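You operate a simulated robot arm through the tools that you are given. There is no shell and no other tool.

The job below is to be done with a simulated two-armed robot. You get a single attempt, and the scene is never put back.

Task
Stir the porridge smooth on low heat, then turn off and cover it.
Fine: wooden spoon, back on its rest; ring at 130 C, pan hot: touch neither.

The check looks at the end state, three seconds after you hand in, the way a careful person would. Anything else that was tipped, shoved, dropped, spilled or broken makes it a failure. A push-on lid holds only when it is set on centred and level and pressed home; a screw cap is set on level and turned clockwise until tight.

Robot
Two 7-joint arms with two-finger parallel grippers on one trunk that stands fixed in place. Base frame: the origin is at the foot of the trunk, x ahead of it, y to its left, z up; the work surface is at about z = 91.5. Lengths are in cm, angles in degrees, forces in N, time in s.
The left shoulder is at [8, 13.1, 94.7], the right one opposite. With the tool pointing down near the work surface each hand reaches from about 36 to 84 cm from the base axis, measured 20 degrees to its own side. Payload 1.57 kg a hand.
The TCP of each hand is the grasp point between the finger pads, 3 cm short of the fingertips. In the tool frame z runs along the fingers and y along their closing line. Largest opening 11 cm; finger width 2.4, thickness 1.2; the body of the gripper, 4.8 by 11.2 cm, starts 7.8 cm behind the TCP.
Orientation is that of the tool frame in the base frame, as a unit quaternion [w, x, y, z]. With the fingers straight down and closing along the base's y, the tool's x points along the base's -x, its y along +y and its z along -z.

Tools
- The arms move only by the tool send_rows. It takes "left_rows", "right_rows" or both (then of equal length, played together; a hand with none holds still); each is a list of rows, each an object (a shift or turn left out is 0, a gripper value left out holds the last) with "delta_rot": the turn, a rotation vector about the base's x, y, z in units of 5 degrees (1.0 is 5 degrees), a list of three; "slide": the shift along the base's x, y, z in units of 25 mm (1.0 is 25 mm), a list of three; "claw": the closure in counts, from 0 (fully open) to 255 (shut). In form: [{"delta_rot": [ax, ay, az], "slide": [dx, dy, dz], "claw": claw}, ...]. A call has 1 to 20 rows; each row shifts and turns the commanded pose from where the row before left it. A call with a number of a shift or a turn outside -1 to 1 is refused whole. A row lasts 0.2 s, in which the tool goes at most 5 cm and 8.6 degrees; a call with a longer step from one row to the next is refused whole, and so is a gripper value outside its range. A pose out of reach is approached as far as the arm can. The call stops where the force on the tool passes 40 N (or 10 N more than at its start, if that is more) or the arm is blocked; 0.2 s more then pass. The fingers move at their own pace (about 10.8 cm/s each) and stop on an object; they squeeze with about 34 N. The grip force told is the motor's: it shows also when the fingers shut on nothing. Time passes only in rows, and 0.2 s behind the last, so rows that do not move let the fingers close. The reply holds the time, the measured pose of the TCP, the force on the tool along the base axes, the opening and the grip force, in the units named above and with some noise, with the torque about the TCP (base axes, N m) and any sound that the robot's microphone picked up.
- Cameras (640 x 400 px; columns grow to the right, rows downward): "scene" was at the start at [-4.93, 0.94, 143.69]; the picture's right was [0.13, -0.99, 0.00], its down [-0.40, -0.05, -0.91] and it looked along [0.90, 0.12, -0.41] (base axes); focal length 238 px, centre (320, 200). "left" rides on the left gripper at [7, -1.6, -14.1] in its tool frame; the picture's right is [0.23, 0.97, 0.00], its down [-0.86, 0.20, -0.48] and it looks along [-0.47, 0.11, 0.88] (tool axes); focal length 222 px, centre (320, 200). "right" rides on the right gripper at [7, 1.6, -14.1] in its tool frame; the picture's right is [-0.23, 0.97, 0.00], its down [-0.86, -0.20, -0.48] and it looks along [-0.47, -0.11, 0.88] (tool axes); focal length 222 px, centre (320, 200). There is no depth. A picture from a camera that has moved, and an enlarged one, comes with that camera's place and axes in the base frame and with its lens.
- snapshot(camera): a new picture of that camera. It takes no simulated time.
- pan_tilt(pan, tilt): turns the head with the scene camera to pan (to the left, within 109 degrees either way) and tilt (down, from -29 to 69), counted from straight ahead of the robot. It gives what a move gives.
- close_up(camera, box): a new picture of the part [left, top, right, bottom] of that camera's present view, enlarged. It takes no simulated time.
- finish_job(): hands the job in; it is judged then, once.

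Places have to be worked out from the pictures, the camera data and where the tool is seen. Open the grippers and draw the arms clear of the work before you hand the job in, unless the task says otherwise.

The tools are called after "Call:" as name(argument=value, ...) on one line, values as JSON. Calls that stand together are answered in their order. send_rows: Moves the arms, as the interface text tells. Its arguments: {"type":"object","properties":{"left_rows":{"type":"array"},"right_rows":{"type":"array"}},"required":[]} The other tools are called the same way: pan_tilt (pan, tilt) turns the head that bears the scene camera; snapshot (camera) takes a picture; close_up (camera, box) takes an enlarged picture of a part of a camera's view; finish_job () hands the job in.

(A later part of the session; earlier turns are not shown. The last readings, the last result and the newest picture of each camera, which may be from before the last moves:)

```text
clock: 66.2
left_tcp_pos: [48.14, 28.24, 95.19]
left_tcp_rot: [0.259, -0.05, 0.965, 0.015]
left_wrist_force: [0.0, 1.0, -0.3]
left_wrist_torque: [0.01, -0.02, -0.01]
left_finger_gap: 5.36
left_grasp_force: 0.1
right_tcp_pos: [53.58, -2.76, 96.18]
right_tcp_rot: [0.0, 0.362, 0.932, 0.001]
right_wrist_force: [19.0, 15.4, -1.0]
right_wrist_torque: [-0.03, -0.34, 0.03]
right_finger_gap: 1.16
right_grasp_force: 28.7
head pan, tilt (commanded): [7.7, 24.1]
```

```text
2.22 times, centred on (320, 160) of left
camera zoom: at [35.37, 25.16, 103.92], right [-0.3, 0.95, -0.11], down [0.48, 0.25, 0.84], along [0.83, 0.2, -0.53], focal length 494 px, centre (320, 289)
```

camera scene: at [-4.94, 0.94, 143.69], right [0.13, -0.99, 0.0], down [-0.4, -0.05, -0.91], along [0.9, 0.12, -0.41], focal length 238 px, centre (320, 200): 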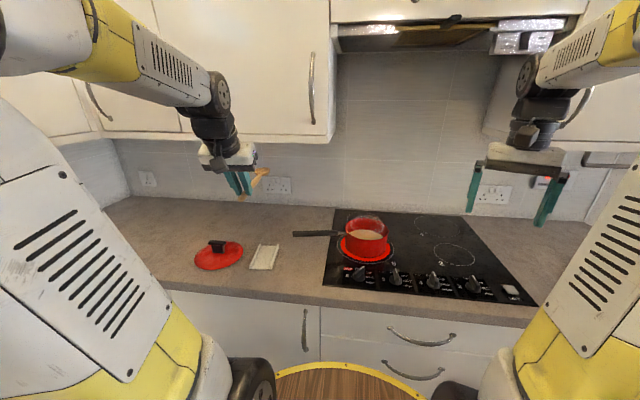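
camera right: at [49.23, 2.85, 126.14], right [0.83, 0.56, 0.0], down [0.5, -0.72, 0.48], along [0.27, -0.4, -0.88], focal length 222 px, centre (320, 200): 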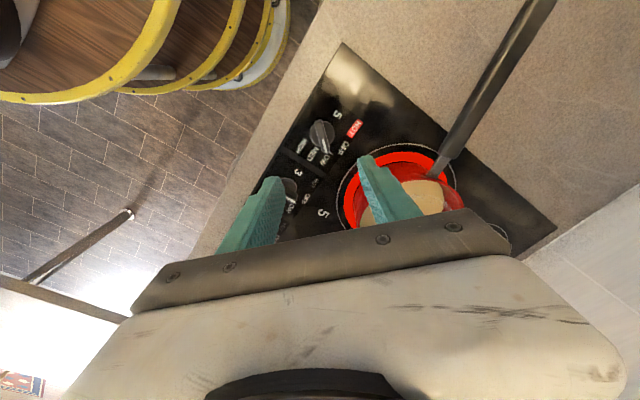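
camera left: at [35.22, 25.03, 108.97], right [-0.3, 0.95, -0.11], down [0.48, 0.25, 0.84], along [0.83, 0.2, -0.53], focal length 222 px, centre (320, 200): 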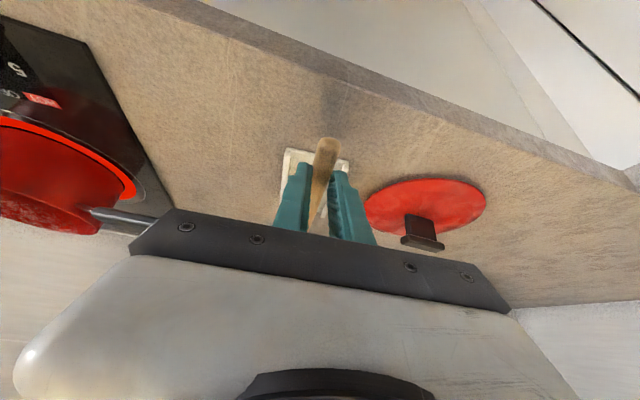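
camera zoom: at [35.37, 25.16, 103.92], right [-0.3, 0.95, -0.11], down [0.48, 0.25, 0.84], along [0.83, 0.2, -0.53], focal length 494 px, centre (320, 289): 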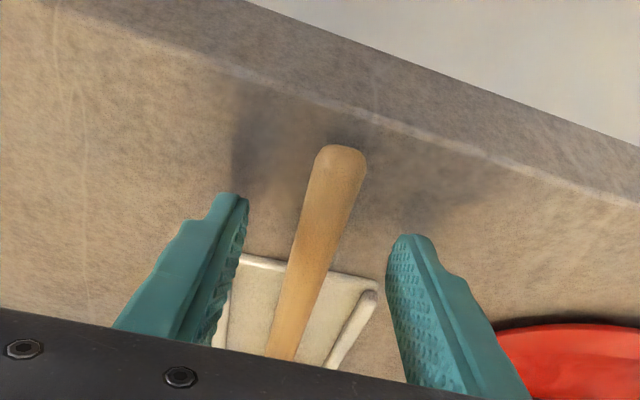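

The spoon lies on its rest and the left fingers are clear. I lift the left hand straight up; on the right I shift 2.5 mm to relieve the side load and turn the knob counter-clockwise toward OFF.

Call:
send_rows(left_rows=[{"slide": [0, 0, 0.4]}, {"slide": [0, 0, 0.8]}, {"slide": [0, 0, 1]}, {"slide": [0, 0, 1]}, {"slide": [0, 0, 1]}, {"slide": [0, 0, 1]}, {"slide": [0, 0, 1]}, {"slide": [0, 0, 0.5]}, {}, {}, {}, {}], right_rows=[{"slide": [0.06, 0.065, 0]}, {}, {"delta_rot": [0, 0, 1]}, {"delta_rot": [0, 0, 1]}, {"delta_rot": [0, 0, 1]}, {"delta_rot": [0, 0, 1]}, {"delta_rot": [0, 0, 1]}, {"delta_rot": [0, 0, 1]}, {"delta_rot": [0, 0, 1]}, {"delta_rot": [0, 0, 1]}, {"delta_rot": [0, 0, 0.5]}, {}])

Call:
close_up(camera="scene", box=[330, 230, 430, 300])

Call:
close_up(camera="right", box=[230, 80, 430, 225])

Call:
snapshot(camera="left")

```text
clock: 68.8
left_tcp_pos: [48.41, 28.03, 111.96]
left_tcp_rot: [0.258, -0.049, 0.965, 0.015]
left_wrist_force: [-0.3, 0.3, 0.4]
left_wrist_torque: [0.01, 0.03, 0.0]
left_finger_gap: 5.38
left_grasp_force: 0.1
right_tcp_pos: [53.55, -3.0, 96.29]
right_tcp_rot: [-0.002, 0.001, 1.0, -0.001]
right_wrist_force: [-0.3, -15.6, -22.3]
right_wrist_torque: [-0.2, -0.05, -0.04]
right_finger_gap: 1.19
right_grasp_force: 29.6
head pan, tilt (commanded): [7.7, 24.1]
```

```text
5.71 times, centred on (380, 265) of scene
camera zoom: at [-4.87, 0.86, 143.69], right [0.13, -0.99, 0.0], down [-0.4, -0.05, -0.91], along [0.9, 0.12, -0.41], focal length 1359 px, centre (-23, -171)
```

zoom: 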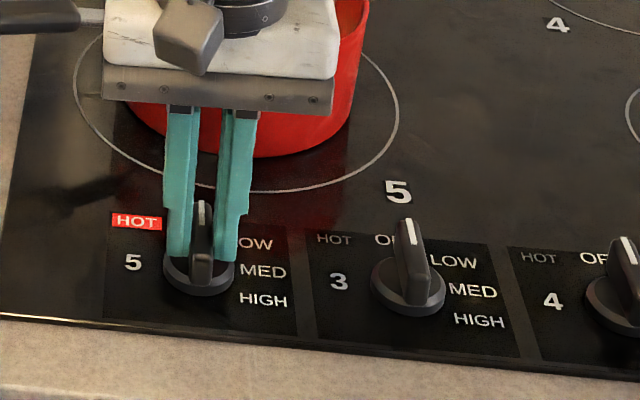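

```text
2.76 times, centred on (330, 152) of right
camera zoom: at [46.51, -1.35, 110.28], right [0.23, 0.97, 0.0], down [0.86, -0.2, 0.48], along [0.46, -0.11, -0.88], focal length 613 px, centre (292, 331)
```

zoom: 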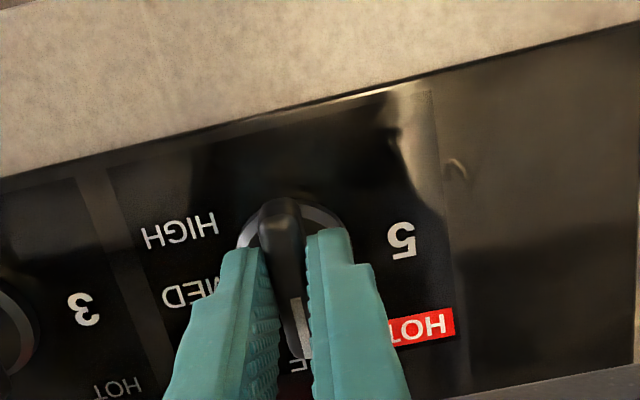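

```text
taken
camera left: at [35.61, 24.89, 120.85], right [-0.3, 0.95, -0.11], down [0.48, 0.25, 0.84], along [0.83, 0.2, -0.53], focal length 222 px, centre (320, 200)
```

left: 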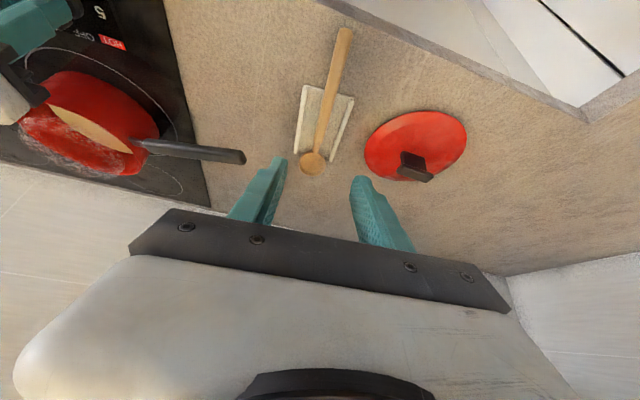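

The ring's glow is out and the knob is back at OFF; only the residual HOT light remains. I relieve the side load, open and lift the right hand, then check the pointer.

Call:
send_rows(right_rows=[{"slide": [0, -0.06, 0]}, {"claw": 210}, {"claw": 170}, {"claw": 130}, {"claw": 110}, {"slide": [0, 0, 0.5]}, {"slide": [0, 0, 1]}, {"slide": [0, 0, 1]}, {"slide": [0, 0, 1]}, {"slide": [0, 0, 1]}, {"slide": [0, 0, 1]}, {}])

Call:
close_up(camera="right", box=[280, 105, 370, 175])

Call:
close_up(camera="scene", box=[330, 230, 430, 300])

Call:
close_up(camera="left", box=[280, 15, 480, 195])

Call:
close_up(camera="scene", box=[180, 220, 300, 300])

```text
clock: 71.4
left_tcp_pos: [48.37, 28.08, 112.17]
left_tcp_rot: [0.258, -0.049, 0.965, 0.015]
left_wrist_force: [0.1, -0.7, 0.0]
left_wrist_torque: [0.06, 0.02, 0.0]
left_finger_gap: 5.38
left_grasp_force: 0.0
right_tcp_pos: [53.52, -2.76, 110.17]
right_tcp_rot: [0.0, -0.001, 1.0, 0.0]
right_wrist_force: [-0.3, -0.1, -0.4]
right_wrist_torque: [0.0, -0.01, 0.04]
right_finger_gap: 6.25
right_grasp_force: 0.0
head pan, tilt (commanded): [7.7, 24.1]
```

```text
5.71 times, centred on (325, 140) of right
camera zoom: at [46.32, -1.05, 124.22], right [0.23, 0.97, 0.0], down [0.86, -0.2, 0.48], along [0.47, -0.11, -0.88], focal length 1269 px, centre (291, 543)
```

zoom: 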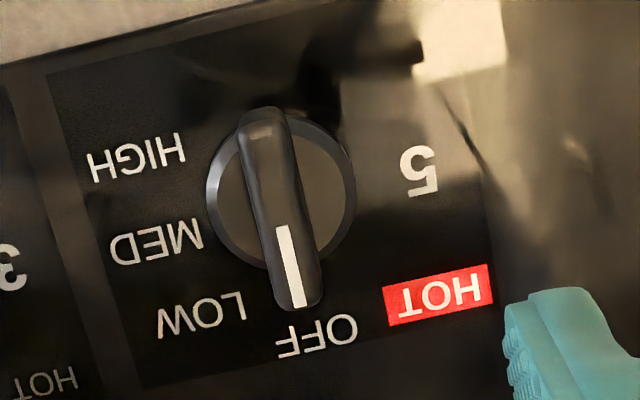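

```text
5.71 times, centred on (380, 265) of scene
camera zoom: at [-4.93, 0.94, 143.69], right [0.13, -0.99, 0.0], down [-0.4, -0.05, -0.91], along [0.9, 0.12, -0.41], focal length 1359 px, centre (-23, -171)
```

zoom: 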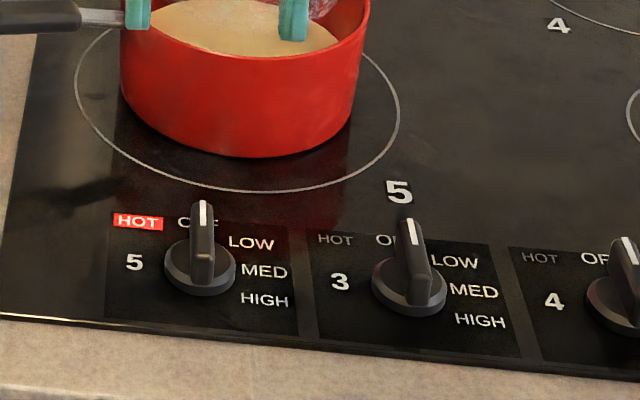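

```text
2.22 times, centred on (380, 105) of left
camera zoom: at [35.56, 24.97, 120.85], right [-0.3, 0.95, -0.11], down [0.48, 0.25, 0.84], along [0.83, 0.2, -0.53], focal length 494 px, centre (187, 411)
```

zoom: 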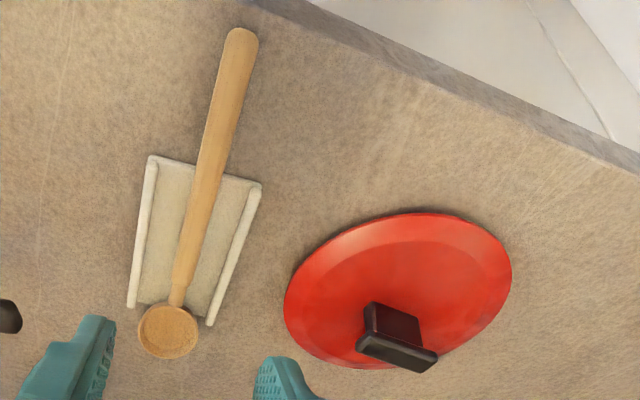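

```text
5.00 times, centred on (240, 260) of scene
camera zoom: at [-4.93, 0.94, 143.69], right [0.13, -0.99, 0.0], down [-0.4, -0.05, -0.91], along [0.9, 0.12, -0.41], focal length 1189 px, centre (720, -100)
```

zoom: 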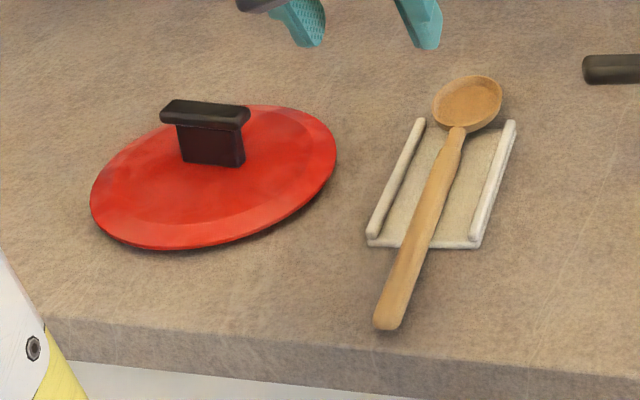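

The knob pointer is back at OFF exactly as at the start, and the spoon lies on its rest as before. By triangulation the lid's handle bar is centred at (57.5, 44.6), top z≈97.6, 6.4 cm long along y. I withdraw the right arm to the watching pose and bring the left hand, upright, above the lid handle.

Call:
send_rows(right_rows=[{"slide": [-0.1, -0.3, 0.8], "claw": 0}, {"slide": [-0.277, -0.94, 0.4]}, {"slide": [-0.277, -0.94, 0.4], "delta_rot": [0, 0, 0.98]}, {"slide": [-0.277, -0.94, 0.4], "delta_rot": [0, 0, 0.98]}, {"slide": [-0.277, -0.94, 0.4], "delta_rot": [0, 0, 0.98]}, {"slide": [-0.277, -0.94, 0.4], "delta_rot": [0, 0, 0.98]}, {"slide": [-0.277, -0.94, 0.4], "delta_rot": [0, 0, 0.98]}, {"slide": [-0.277, -0.94, 0.4], "delta_rot": [0, 0, 0.98]}, {"slide": [-0.277, -0.94, 0.4], "delta_rot": [0, 0, 0.98]}, {"slide": [-0.277, -0.94, 0.4], "delta_rot": [0, 0, 0.98]}, {"slide": [-0.277, -0.94, 0.2], "delta_rot": [0, 0, 0.98]}, {"slide": [-0.277, -0.94, 0.2], "delta_rot": [0, 0, 0.98]}, {"slide": [-0.277, -0.94, 0], "delta_rot": [0.753, -0.658, 0]}, {"delta_rot": [0.753, -0.658, 0]}, {"delta_rot": [0.753, -0.658, 0]}, {"delta_rot": [0.753, -0.658, 0]}, {"delta_rot": [0.753, -0.658, 0]}, {}], left_rows=[{"delta_rot": [0, 0, -0.6], "claw": 46}, {"slide": [0.2, 0.4, 0.2], "delta_rot": [0, 0, -0.6]}, {"slide": [0.4, 0.8, 0], "delta_rot": [0, 1, 0]}, {"slide": [0.4, 0.8, 0], "delta_rot": [0, 1, 0]}, {"slide": [0.4, 0.8, 0], "delta_rot": [0, 1, 0]}, {"slide": [0.4, 0.8, 0], "delta_rot": [0, 1, 0]}, {"slide": [0.4, 0.8, 0], "delta_rot": [0, 1, 0]}, {"slide": [0.4, 0.8, 0], "delta_rot": [0, 1, 0]}, {"slide": [0.4, 0.8, 0]}, {"slide": [0.4, 0.6, 0]}, {"slide": [0.24, 0.0, 0]}, {}, {}, {}, {}, {}, {}, {}])

Call:
snapshot(camera="left")

Call:
snapshot(camera="right")

Call:
snapshot(camera="scene")

```text
clock: 75.2
left_tcp_pos: [57.18, 44.93, 112.55]
left_tcp_rot: [0.0, 0.0, 1.0, 0.002]
left_wrist_force: [-0.3, -0.1, -0.1]
left_wrist_torque: [-0.01, 0.01, -0.02]
left_finger_gap: 9.0
left_grasp_force: 0.1
right_tcp_pos: [45.09, -31.9, 121.94]
right_tcp_rot: [0.198, -0.405, 0.888, 0.09]
right_wrist_force: [-0.1, 0.1, 0.9]
right_wrist_torque: [-0.02, 0.0, 0.0]
right_finger_gap: 11.03
right_grasp_force: 0.1
head pan, tilt (commanded): [7.7, 24.1]
```

```text
taken
camera left: at [50.2, 42.99, 126.7], right [-0.22, 0.97, 0.0], down [0.86, 0.2, 0.48], along [0.47, 0.11, -0.88], focal length 222 px, centre (320, 200)
```

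left: 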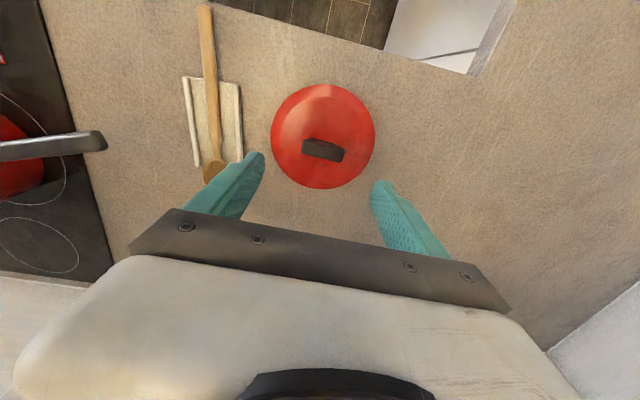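

```text
taken
camera right: at [35.66, -40.17, 131.75], right [-0.6, 0.79, 0.1], down [0.53, 0.3, 0.8], along [0.6, 0.53, -0.6], focal length 222 px, centre (320, 200)
```

right: 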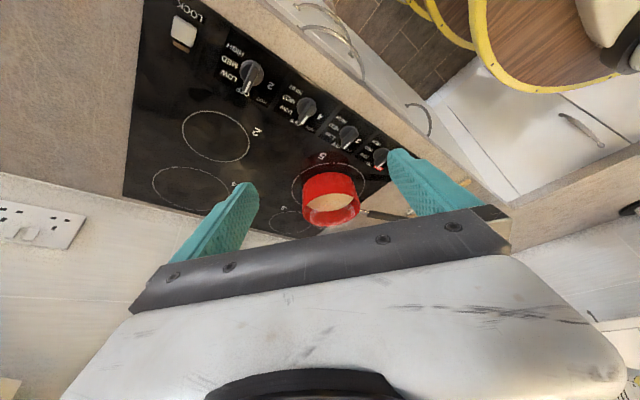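

```text
taken
camera scene: at [-4.93, 0.94, 143.69], right [0.13, -0.99, 0.0], down [-0.4, -0.05, -0.91], along [0.9, 0.12, -0.41], focal length 238 px, centre (320, 200)
```

scene: 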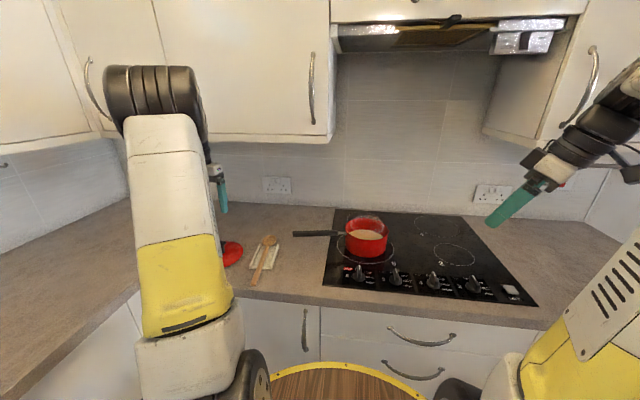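

The left hand is above the lid. I zoom in with its camera to locate the handle bar and disc precisely.

Call:
close_up(camera="left", box=[250, 75, 400, 200])

Call:
close_up(camera="left", box=[290, 125, 360, 175])

```text
3.20 times, centred on (325, 138) of left
camera zoom: at [50.2, 42.99, 126.7], right [-0.22, 0.97, 0.0], down [0.86, 0.2, 0.48], along [0.47, 0.11, -0.88], focal length 711 px, centre (304, 400)
```

zoom: 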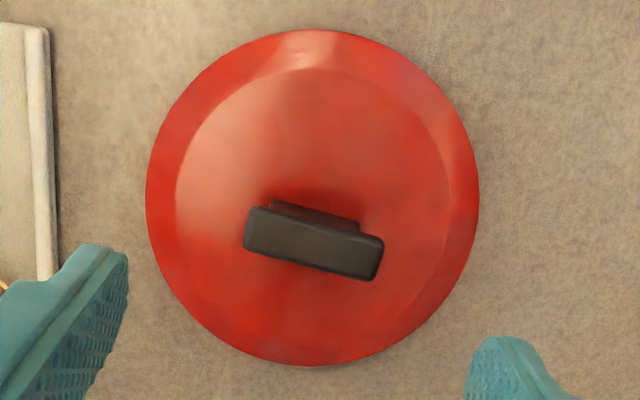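

```text
8.00 times, centred on (325, 150) of left
camera zoom: at [50.2, 42.99, 126.7], right [-0.22, 0.97, 0.0], down [0.86, 0.2, 0.48], along [0.47, 0.11, -0.88], focal length 1777 px, centre (280, 600)
```

zoom: 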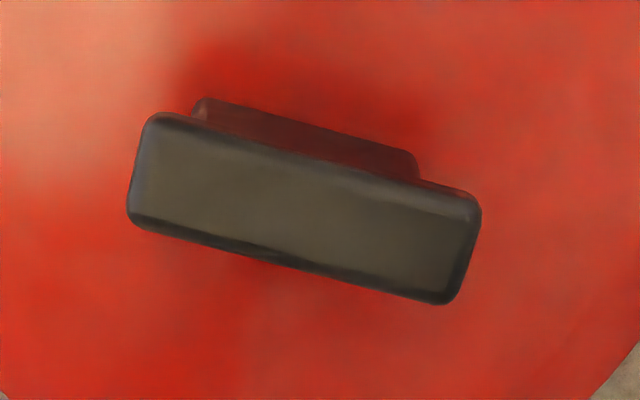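

Correcting for perspective, the lid disc is centred at about (58.6, 45.4), radius 8.0. The bar is at (58.5, 45.3) with its top near z≈97.1, running along y. I centre over it and descend partway to verify.

Call:
send_rows(left_rows=[{"slide": [0.26, 0.08, -0.8]}, {"slide": [0.26, 0.08, -0.8]}, {"slide": [0, 0, -0.9]}, {"slide": [0, 0, -0.9]}, {"slide": [0, 0, -0.8]}, {"slide": [0, 0, -0.6]}, {}])

Call:
close_up(camera="left", box=[200, 60, 440, 220])

Call:
close_up(camera="scene", box=[170, 200, 290, 290])

```text
clock: 76.8
left_tcp_pos: [58.47, 45.25, 100.45]
left_tcp_rot: [0.0, 0.001, 1.0, 0.002]
left_wrist_force: [-0.3, 0.1, 0.3]
left_wrist_torque: [0.04, -0.03, 0.0]
left_finger_gap: 9.01
left_grasp_force: 0.2
right_tcp_pos: [45.08, -31.95, 121.99]
right_tcp_rot: [0.196, -0.405, 0.888, 0.09]
right_wrist_force: [-0.4, -0.1, -0.5]
right_wrist_torque: [-0.01, 0.02, 0.01]
right_finger_gap: 11.0
right_grasp_force: 0.0
head pan, tilt (commanded): [7.7, 24.1]
```

```text
2.50 times, centred on (320, 140) of left
camera zoom: at [51.6, 43.46, 114.6], right [-0.23, 0.97, 0.0], down [0.86, 0.2, 0.48], along [0.47, 0.11, -0.88], focal length 555 px, centre (320, 350)
```

zoom: 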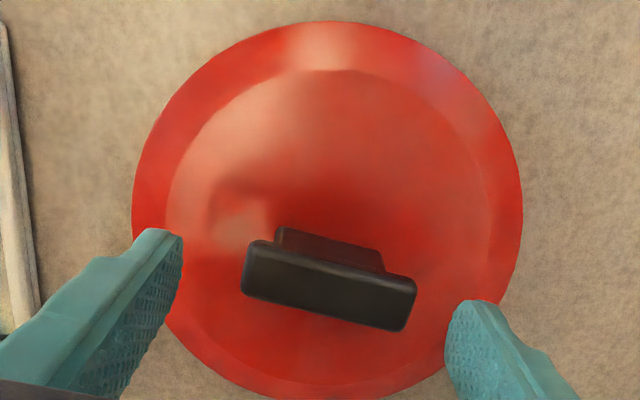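

```text
4.44 times, centred on (230, 245) of scene
camera zoom: at [-4.93, 0.94, 143.69], right [0.13, -0.99, 0.0], down [-0.4, -0.05, -0.91], along [0.9, 0.12, -0.41], focal length 1057 px, centre (720, 0)
```

zoom: 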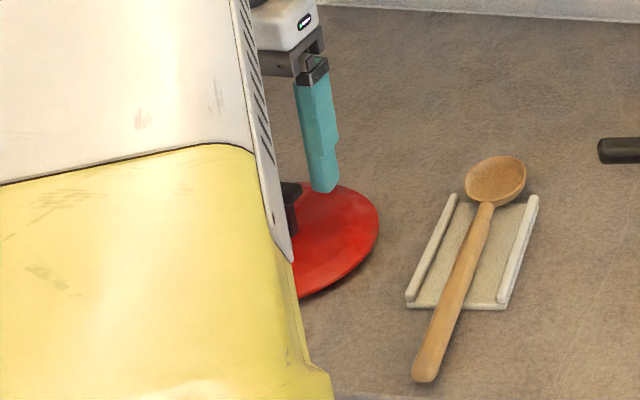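

The bar centre reads (58.5, 45.36), which matches the hand. I descend to TCP z≈97 (fingertips about 2 cm above the counter) and close slowly on the bar ends.

Call:
send_rows(left_rows=[{"slide": [0.01, 0.04, -0.6]}, {"slide": [0, 0, -0.5]}, {"slide": [0, 0, -0.28]}, {}, {"claw": 75}, {"claw": 95}, {"claw": 115}, {"claw": 140}, {}, {}])

Call:
close_up(camera="left", box=[200, 60, 440, 220])

```text
clock: 79.0
left_tcp_pos: [58.51, 45.31, 97.12]
left_tcp_rot: [0.0, 0.001, 1.0, 0.003]
left_wrist_force: [-0.7, -0.1, -0.7]
left_wrist_torque: [-0.06, -0.01, -0.02]
left_finger_gap: 5.93
left_grasp_force: 33.6
right_tcp_pos: [45.14, -31.99, 122.0]
right_tcp_rot: [0.197, -0.405, 0.888, 0.09]
right_wrist_force: [-0.1, 0.9, 0.6]
right_wrist_torque: [-0.02, 0.02, 0.01]
right_finger_gap: 10.99
right_grasp_force: 0.1
head pan, tilt (commanded): [7.7, 24.1]
```

```text
2.50 times, centred on (320, 140) of left
camera zoom: at [51.57, 43.53, 111.27], right [-0.22, 0.97, 0.0], down [0.86, 0.2, 0.48], along [0.47, 0.11, -0.88], focal length 555 px, centre (320, 350)
```

zoom: 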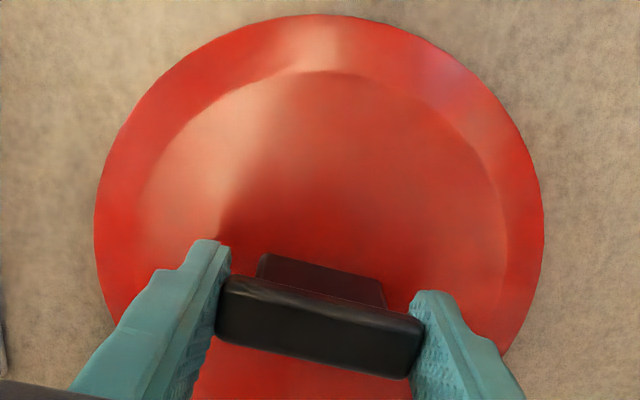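

The bar is held at 5.93 cm with 33.6 N. I lift slowly a few centimetres to check the weight and that the lid hangs level.

Call:
send_rows(left_rows=[{"claw": 170}, {"slide": [0, 0, 0.2]}, {"slide": [0, 0, 0.3]}, {"slide": [0, 0, 0.5]}, {"slide": [0, 0, 0.5]}, {}, {}])

Call:
close_up(camera="left", box=[200, 60, 440, 220])

Call:
snapshot(camera="scene")

```text
clock: 80.6
left_tcp_pos: [58.52, 45.25, 100.57]
left_tcp_rot: [0.0, 0.001, 1.0, 0.001]
left_wrist_force: [0.1, -0.1, -2.0]
left_wrist_torque: [-0.05, 0.02, 0.01]
left_finger_gap: 5.97
left_grasp_force: 34.2
right_tcp_pos: [44.93, -31.98, 121.93]
right_tcp_rot: [0.197, -0.405, 0.888, 0.09]
right_wrist_force: [0.8, 0.1, -0.3]
right_wrist_torque: [0.0, 0.01, 0.01]
right_finger_gap: 10.99
right_grasp_force: 0.1
head pan, tilt (commanded): [7.7, 24.1]
```

```text
2.50 times, centred on (320, 140) of left
camera zoom: at [51.59, 43.44, 114.86], right [-0.22, 0.97, 0.0], down [0.86, 0.2, 0.48], along [0.47, 0.11, -0.88], focal length 555 px, centre (320, 350)
```

zoom: 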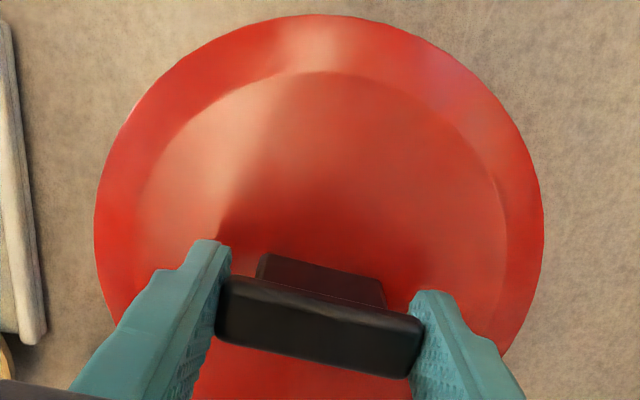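

```text
taken
camera scene: at [-4.93, 0.94, 143.69], right [0.13, -0.99, 0.0], down [-0.4, -0.05, -0.91], along [0.9, 0.12, -0.41], focal length 238 px, centre (320, 200)
```

scene: 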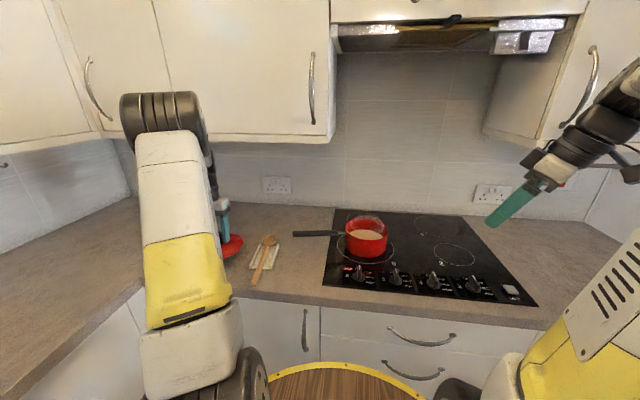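

The lid hangs level with no slip. I raise it so its bottom is about 4 cm above the pan rim and carry it toward the pan, stopping short to check.

Call:
send_rows(left_rows=[{"slide": [0, 0, 0.7]}, {"slide": [0, 0, 0.9]}, {"slide": [0, 0, 0.9]}, {"slide": [0, 0, 0.9]}, {"slide": [0.1, -0.5, 0]}, {"slide": [0.2, -0.9, 0]}, {"slide": [0.2, -0.95, 0]}, {"slide": [0.2, -0.95, 0]}, {"slide": [0.2, -0.95, 0]}, {"slide": [0.2, -0.95, 0]}, {"slide": [0.2, -0.95, 0]}, {"slide": [0.2, -0.95, 0]}, {"slide": [0.2, -0.95, 0]}, {"slide": [0.2, -0.95, 0]}, {"slide": [0.2, -0.95, 0]}, {"slide": [0.2, -0.95, 0]}, {"slide": [0.2, -0.95, 0]}, {"slide": [0.2, -0.8, 0]}, {"slide": [0.1, -0.5, 0]}, {}])

Call:
snapshot(camera="scene")

Call:
snapshot(camera="right")

Call:
snapshot(camera="left")

```text
clock: 84.8
left_tcp_pos: [65.56, 12.32, 109.29]
left_tcp_rot: [0.0, 0.001, 1.0, 0.002]
left_wrist_force: [0.2, 0.1, -1.3]
left_wrist_torque: [-0.01, 0.02, -0.01]
left_finger_gap: 5.97
left_grasp_force: 34.2
right_tcp_pos: [45.17, -31.99, 121.97]
right_tcp_rot: [0.198, -0.404, 0.888, 0.09]
right_wrist_force: [-0.1, -0.7, 0.9]
right_wrist_torque: [-0.01, 0.0, 0.01]
right_finger_gap: 10.98
right_grasp_force: 0.0
head pan, tilt (commanded): [7.7, 24.1]
```

```text
taken
camera scene: at [-4.92, 0.93, 143.69], right [0.13, -0.99, 0.0], down [-0.4, -0.05, -0.91], along [0.9, 0.12, -0.41], focal length 238 px, centre (320, 200)
```

scene: 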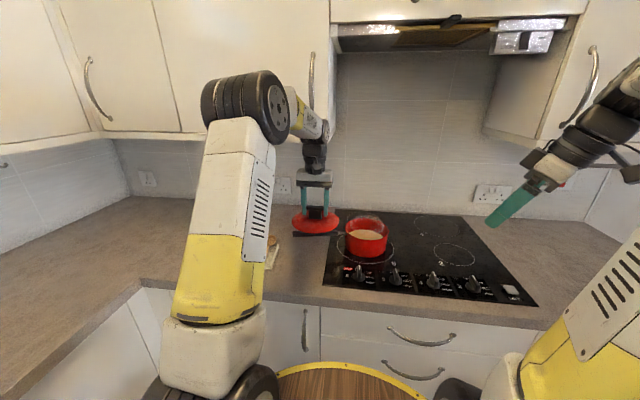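

```text
taken
camera right: at [35.68, -40.17, 131.77], right [-0.6, 0.79, 0.1], down [0.53, 0.3, 0.8], along [0.6, 0.53, -0.6], focal length 222 px, centre (320, 200)
```

right: 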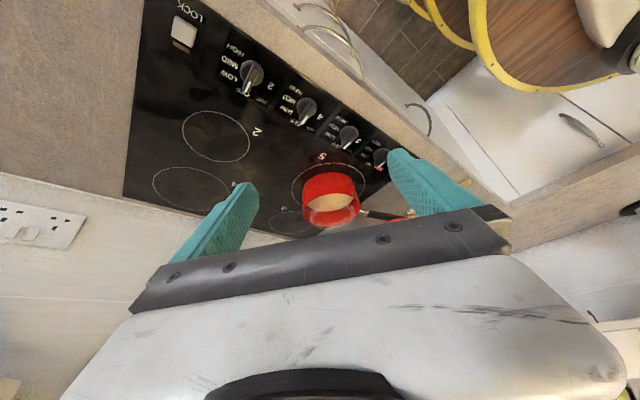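

```text
taken
camera left: at [58.59, 10.57, 123.44], right [-0.22, 0.97, 0.0], down [0.86, 0.2, 0.48], along [0.47, 0.11, -0.88], focal length 222 px, centre (320, 200)
```

left: 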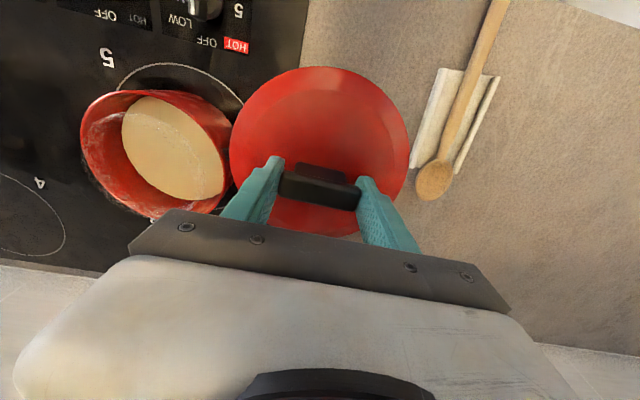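

The lid is well clear. The left camera now sees the whole pan rim from nearby, so I zoom in to refine the pan centre before going over it.

Call:
close_up(camera="left", box=[70, 70, 250, 230])

Call:
close_up(camera="scene", box=[280, 190, 400, 270])

Call:
close_up(camera="right", box=[270, 150, 420, 240])

```text
2.50 times, centred on (160, 150) of left
camera zoom: at [58.59, 10.57, 123.44], right [-0.22, 0.97, 0.0], down [0.86, 0.2, 0.48], along [0.47, 0.11, -0.88], focal length 555 px, centre (720, 325)
```

zoom: 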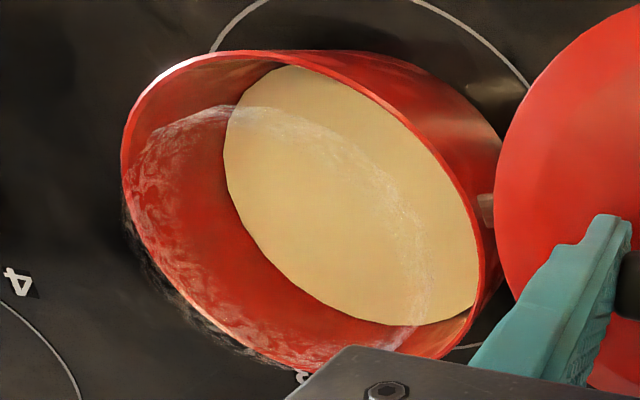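

```text
5.00 times, centred on (340, 230) of scene
camera zoom: at [-4.92, 0.93, 143.69], right [0.13, -0.99, 0.0], down [-0.4, -0.05, -0.91], along [0.9, 0.12, -0.41], focal length 1189 px, centre (220, 50)
```

zoom: 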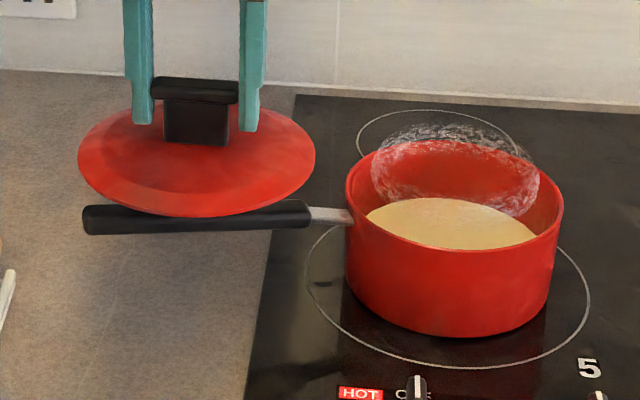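

```text
4.27 times, centred on (345, 195) of right
camera zoom: at [35.68, -40.17, 131.77], right [-0.6, 0.79, 0.1], down [0.53, 0.3, 0.8], along [0.6, 0.53, -0.6], focal length 948 px, centre (213, 221)
```

zoom: 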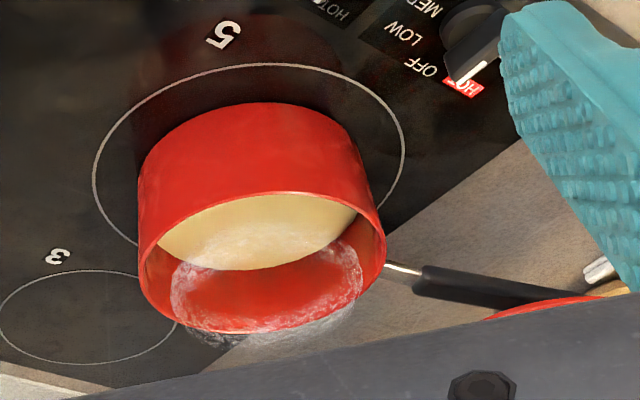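

The scene picture gives a relative lateral offset of about 18.0 cm between lid and pan, so the target is y≈-5.7 and x between 70.3 and 71.2. I move the lid over the pan, still 3.5 cm above the rim, then compare the two rims directly.

Call:
send_rows(left_rows=[{"slide": [0.15, -0.5, 0]}, {"slide": [0.23, -0.8, 0]}, {"slide": [0.23, -0.8, 0]}, {"slide": [0.23, -0.8, -0.05]}, {"slide": [0.23, -0.8, -0.05]}, {"slide": [0.23, -0.8, -0.05]}, {"slide": [0.23, -0.8, -0.05]}, {"slide": [0.23, -0.8, -0.05]}, {"slide": [0.2, -0.7, -0.05]}, {"slide": [0.1, -0.4, 0]}, {}])

Call:
close_up(camera="scene", box=[320, 190, 420, 265])

Call:
close_up(camera="right", box=[270, 150, 420, 240])

Call:
snapshot(camera="left")

```text
clock: 87.2
left_tcp_pos: [70.64, -5.52, 108.45]
left_tcp_rot: [0.0, 0.0, 1.0, 0.003]
left_wrist_force: [0.0, 0.3, -1.4]
left_wrist_torque: [0.06, 0.0, -0.02]
left_finger_gap: 5.96
left_grasp_force: 34.4
right_tcp_pos: [45.08, -31.91, 121.9]
right_tcp_rot: [0.197, -0.405, 0.888, 0.091]
right_wrist_force: [-0.2, -0.8, -0.9]
right_wrist_torque: [0.04, 0.01, 0.0]
right_finger_gap: 10.99
right_grasp_force: 0.0
head pan, tilt (commanded): [7.7, 24.1]
```

```text
5.33 times, centred on (370, 228) of scene
camera zoom: at [-4.92, 0.93, 143.69], right [0.13, -0.99, 0.0], down [-0.4, -0.05, -0.91], along [0.9, 0.12, -0.41], focal length 1268 px, centre (53, 53)
```

zoom: 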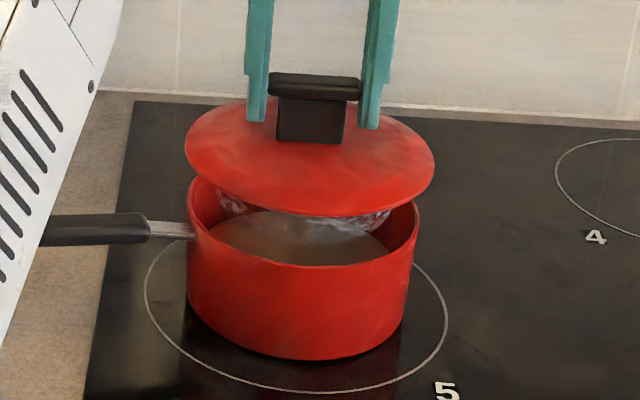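

```text
4.27 times, centred on (345, 195) of right
camera zoom: at [35.68, -40.17, 131.77], right [-0.6, 0.79, 0.1], down [0.53, 0.3, 0.8], along [0.6, 0.53, -0.6], focal length 948 px, centre (213, 221)
```

zoom: 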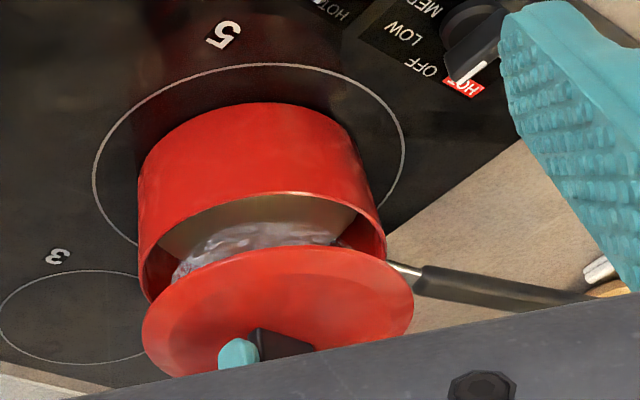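

```text
taken
camera left: at [63.75, -7.34, 122.8], right [-0.23, 0.97, 0.0], down [0.86, 0.2, 0.48], along [0.47, 0.11, -0.88], focal length 222 px, centre (320, 200)
```

left: 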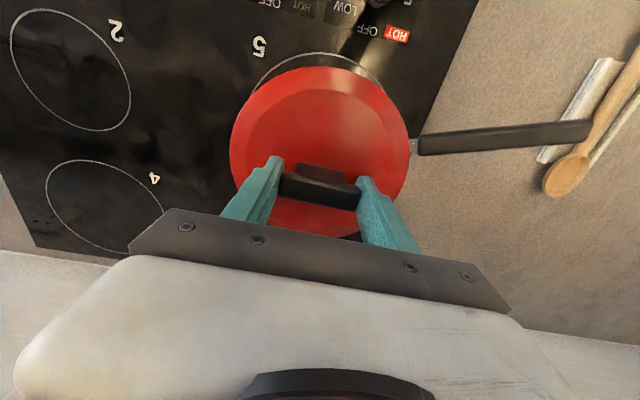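

Comparing the rims, the lid needs to go a little to +y (about 0.2–0.3 cm) and further in +x (0.5–1.2 cm). I shift partway and lower to about 1 cm above the rim, where parallax is small, then re-measure.

Call:
send_rows(left_rows=[{"slide": [0.12, 0.05, -0.3]}, {"slide": [0.12, 0.05, -0.3]}, {"slide": [0, 0, -0.3]}, {}])

Call:
close_up(camera="scene", box=[335, 195, 405, 250])

Call:
close_up(camera="right", box=[290, 170, 380, 240])

```text
clock: 88.2
left_tcp_pos: [71.29, -5.42, 106.14]
left_tcp_rot: [0.0, 0.001, 1.0, 0.001]
left_wrist_force: [0.0, -0.1, -2.4]
left_wrist_torque: [0.01, 0.02, 0.0]
left_finger_gap: 5.95
left_grasp_force: 34.5
right_tcp_pos: [45.16, -31.93, 121.91]
right_tcp_rot: [0.197, -0.405, 0.888, 0.09]
right_wrist_force: [-0.2, 0.7, 0.0]
right_wrist_torque: [0.01, 0.0, -0.01]
right_finger_gap: 11.02
right_grasp_force: 0.0
head pan, tilt (commanded): [7.7, 24.1]
```

```text
7.27 times, centred on (370, 222) of scene
camera zoom: at [-4.92, 0.93, 143.69], right [0.13, -0.99, 0.0], down [-0.4, -0.05, -0.91], along [0.9, 0.12, -0.41], focal length 1730 px, centre (-44, 36)
```

zoom: 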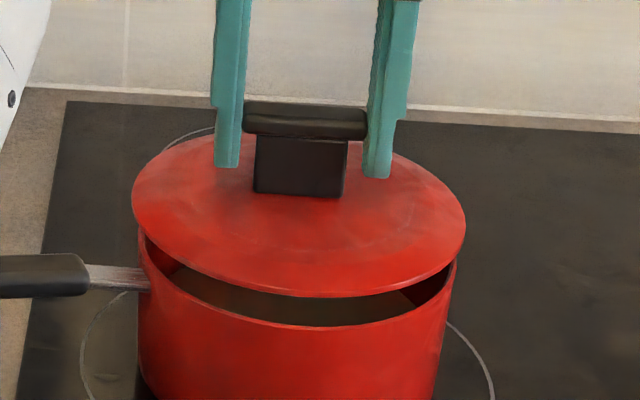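

```text
5.71 times, centred on (335, 205) of right
camera zoom: at [35.68, -40.17, 131.77], right [-0.6, 0.79, 0.1], down [0.53, 0.3, 0.8], along [0.6, 0.53, -0.6], focal length 1269 px, centre (234, 171)
```

zoom: 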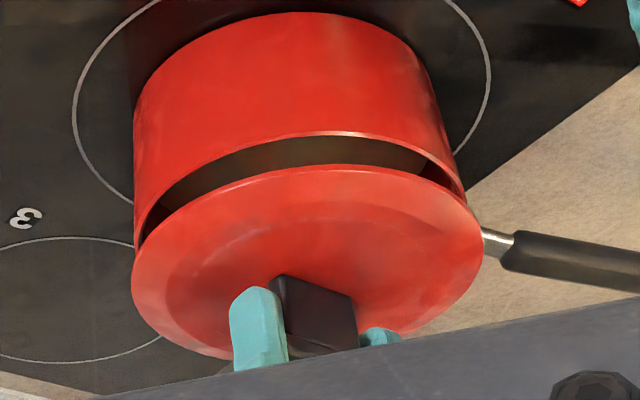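

From these two views the lid is aligned in y within about 0.1 cm, but the x offset is uncertain (±0.4 cm). I move the right hand's camera round to look along +y from the pan's right side, which shows the x offset directly.

Call:
send_rows(right_rows=[{"slide": [0.6, -0.4, 0], "delta_rot": [0, 0, 0.9]}, {"slide": [0.85, -0.2, 0], "delta_rot": [0, 0, 0.9]}, {"slide": [0.85, -0.1, 0], "delta_rot": [0, 0, 0.9]}, {"slide": [0.85, -0.1, 0], "delta_rot": [0, 0, 0.9]}, {"slide": [0.85, -0.1, 0], "delta_rot": [0, 0, 0.9]}, {"slide": [0.85, -0.1, 0], "delta_rot": [0, 0, 0.9]}, {"slide": [0.85, -0.1, 0], "delta_rot": [0, 0, 0.9]}, {"slide": [0.85, -0.1, 0], "delta_rot": [0, 0, 0.9]}, {"slide": [0.85, -0.1, 0], "delta_rot": [0, 0, 0.9]}, {}])

Call:
snapshot(camera="right")

Call:
snapshot(camera="scene")

```text
clock: 90.4
left_tcp_pos: [71.34, -5.43, 106.18]
left_tcp_rot: [0.001, 0.001, 1.0, 0.002]
left_wrist_force: [0.9, 0.2, -3.1]
left_wrist_torque: [-0.02, 0.02, -0.01]
left_finger_gap: 5.95
left_grasp_force: 34.4
right_tcp_pos: [63.61, -35.35, 121.87]
right_tcp_rot: [0.153, -0.687, 0.694, 0.152]
right_wrist_force: [0.2, 0.0, -0.5]
right_wrist_torque: [0.02, -0.03, -0.03]
right_finger_gap: 10.98
right_grasp_force: 0.1
head pan, tilt (commanded): [7.7, 24.1]
```

```text
taken
camera right: at [61.74, -47.63, 131.72], right [-0.97, 0.21, 0.1], down [0.2, 0.57, 0.8], along [0.12, 0.79, -0.6], focal length 222 px, centre (320, 200)
```

right: 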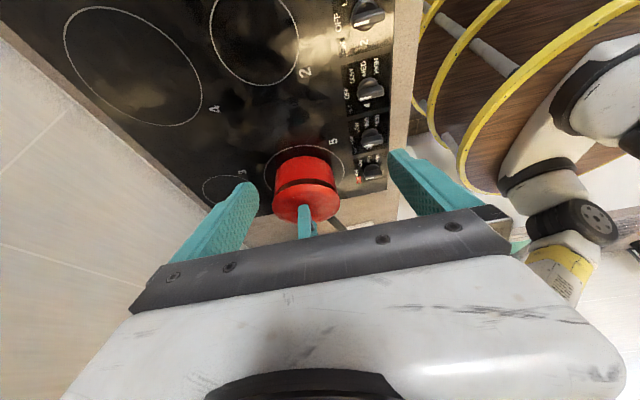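

```text
taken
camera scene: at [-4.91, 0.92, 143.69], right [0.13, -0.99, 0.0], down [-0.4, -0.05, -0.91], along [0.9, 0.12, -0.41], focal length 238 px, centre (320, 200)
```

scene: 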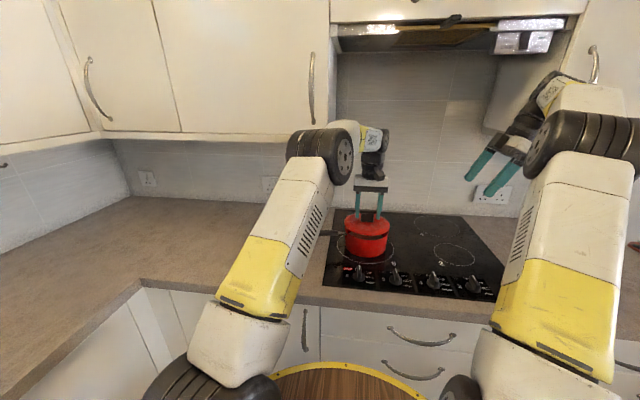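

Now the side view is available. I zoom in tightly on the lid and rim from it, and from the scene camera.

Call:
close_up(camera="right", box=[262, 140, 352, 226])

Call:
close_up(camera="right", box=[265, 175, 305, 215])

Call:
close_up(camera="right", box=[315, 165, 355, 205])

Call:
close_up(camera="scene", box=[338, 215, 368, 245])

Call:
close_up(camera="scene", box=[368, 215, 398, 245])

```text
4.65 times, centred on (307, 183) of right
camera zoom: at [61.74, -47.63, 131.72], right [-0.97, 0.21, 0.1], down [0.2, 0.57, 0.8], along [0.12, 0.79, -0.6], focal length 1033 px, centre (380, 279)
```

zoom: 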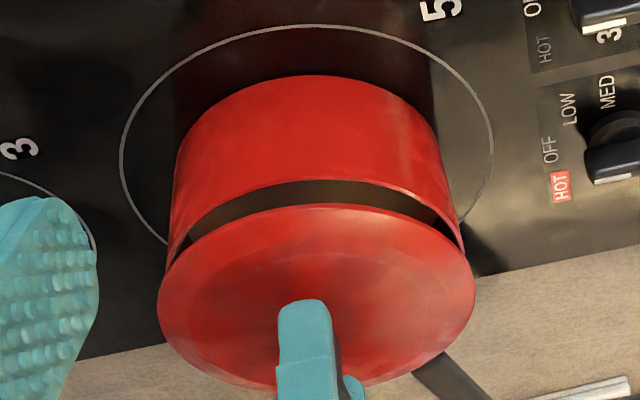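

```text
10.00 times, centred on (285, 195) of right
camera zoom: at [61.74, -47.63, 131.72], right [-0.97, 0.21, 0.1], down [0.2, 0.57, 0.8], along [0.12, 0.79, -0.6], focal length 2221 px, centre (670, 250)
```

zoom: 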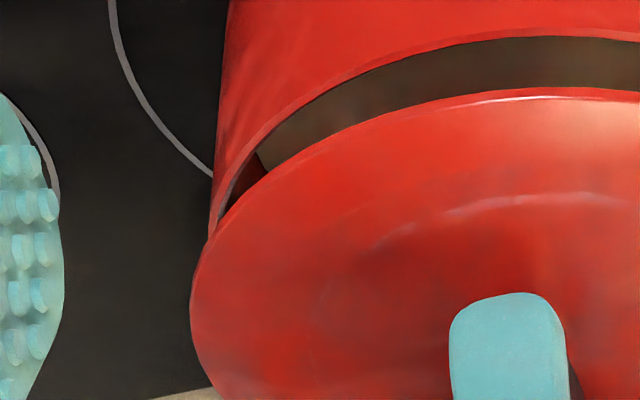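

```text
10.00 times, centred on (335, 185) of right
camera zoom: at [61.74, -47.63, 131.72], right [-0.97, 0.21, 0.1], down [0.2, 0.57, 0.8], along [0.12, 0.79, -0.6], focal length 2221 px, centre (170, 350)
```

zoom: 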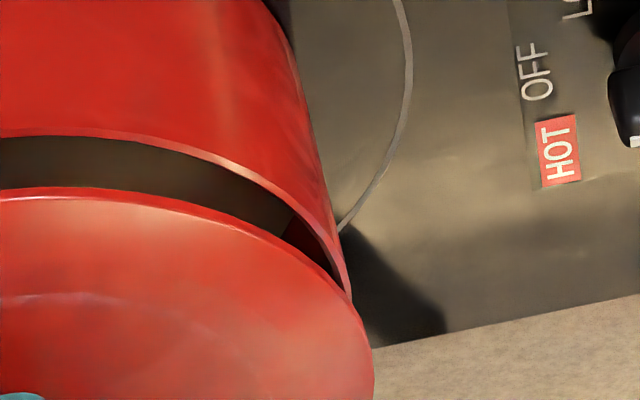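

```text
13.33 times, centred on (353, 230) of scene
camera zoom: at [-4.91, 0.92, 143.69], right [0.13, -0.99, 0.0], down [-0.4, -0.05, -0.91], along [0.9, 0.12, -0.41], focal length 3171 px, centre (-120, -200)
```

zoom: 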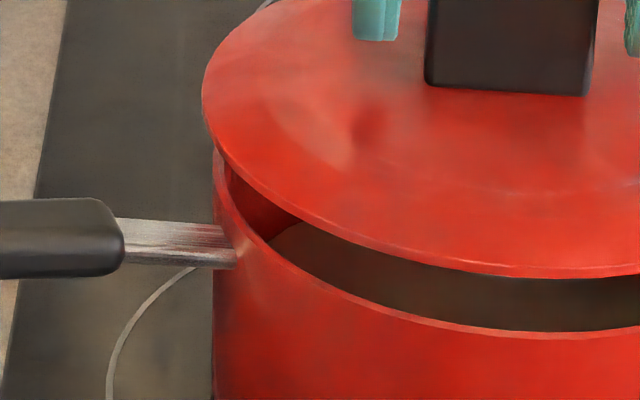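

```text
13.33 times, centred on (383, 230) of scene
camera zoom: at [-4.91, 0.92, 143.69], right [0.13, -0.99, 0.0], down [-0.4, -0.05, -0.91], along [0.9, 0.12, -0.41], focal length 3171 px, centre (-520, -200)
```

zoom: 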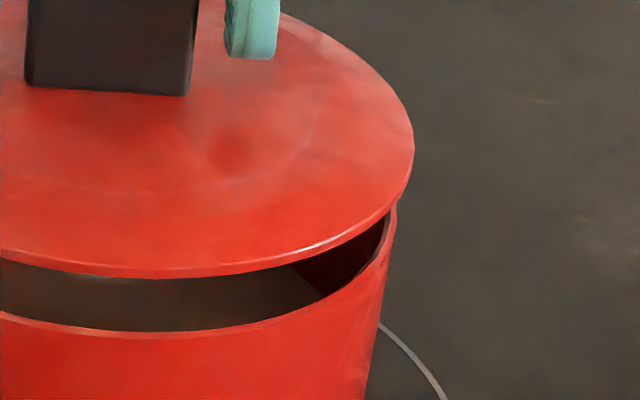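

From the side view the lid and rim agree in x to better than 0.1 cm, and the scene view says the same for y, so the lid is centred. I lower it in small steps, watching the force.

Call:
send_rows(left_rows=[{"slide": [0, 0.015, -0.1]}, {"slide": [0, 0, -0.1]}, {"slide": [0, 0, -0.1]}, {"slide": [0, 0, -0.1]}, {}])

Call:
close_up(camera="right", box=[262, 140, 352, 226])

Call:
close_up(camera="scene", box=[335, 195, 405, 250])

```text
clock: 91.6
left_tcp_pos: [71.37, -5.29, 105.27]
left_tcp_rot: [0.0, 0.001, 1.0, 0.001]
left_wrist_force: [-0.1, 0.2, -1.7]
left_wrist_torque: [-0.02, 0.0, -0.02]
left_finger_gap: 5.95
left_grasp_force: 33.9
right_tcp_pos: [63.5, -35.38, 121.99]
right_tcp_rot: [0.154, -0.687, 0.693, 0.153]
right_wrist_force: [0.4, 0.4, -0.1]
right_wrist_torque: [-0.03, -0.03, 0.01]
right_finger_gap: 10.99
right_grasp_force: 0.1
head pan, tilt (commanded): [7.7, 24.1]
```

```text
4.65 times, centred on (307, 183) of right
camera zoom: at [61.71, -47.62, 131.74], right [-0.97, 0.22, 0.1], down [0.2, 0.57, 0.8], along [0.12, 0.79, -0.6], focal length 1033 px, centre (380, 279)
```

zoom: 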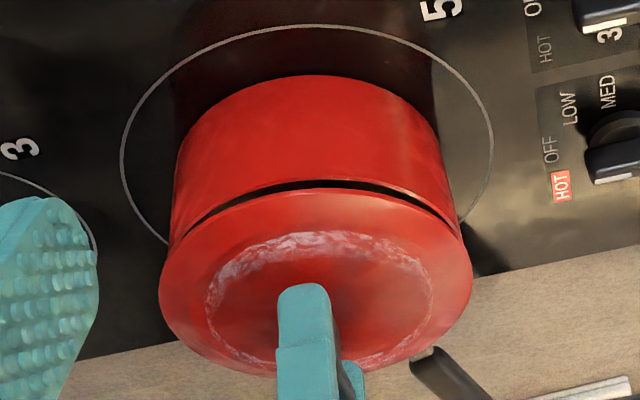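

```text
7.27 times, centred on (370, 222) of scene
camera zoom: at [-4.91, 0.93, 143.69], right [0.13, -0.99, 0.0], down [-0.4, -0.05, -0.91], along [0.9, 0.12, -0.41], focal length 1730 px, centre (-44, 36)
```

zoom: 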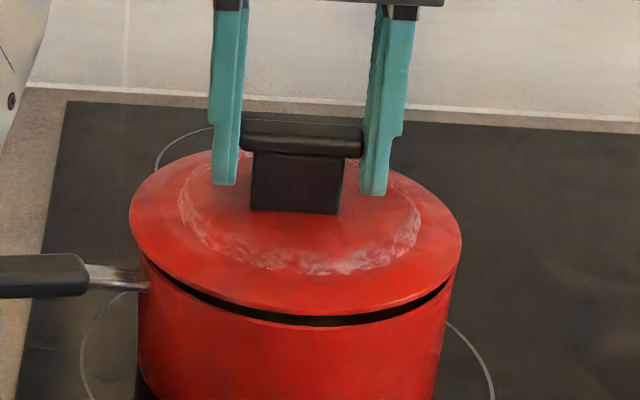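

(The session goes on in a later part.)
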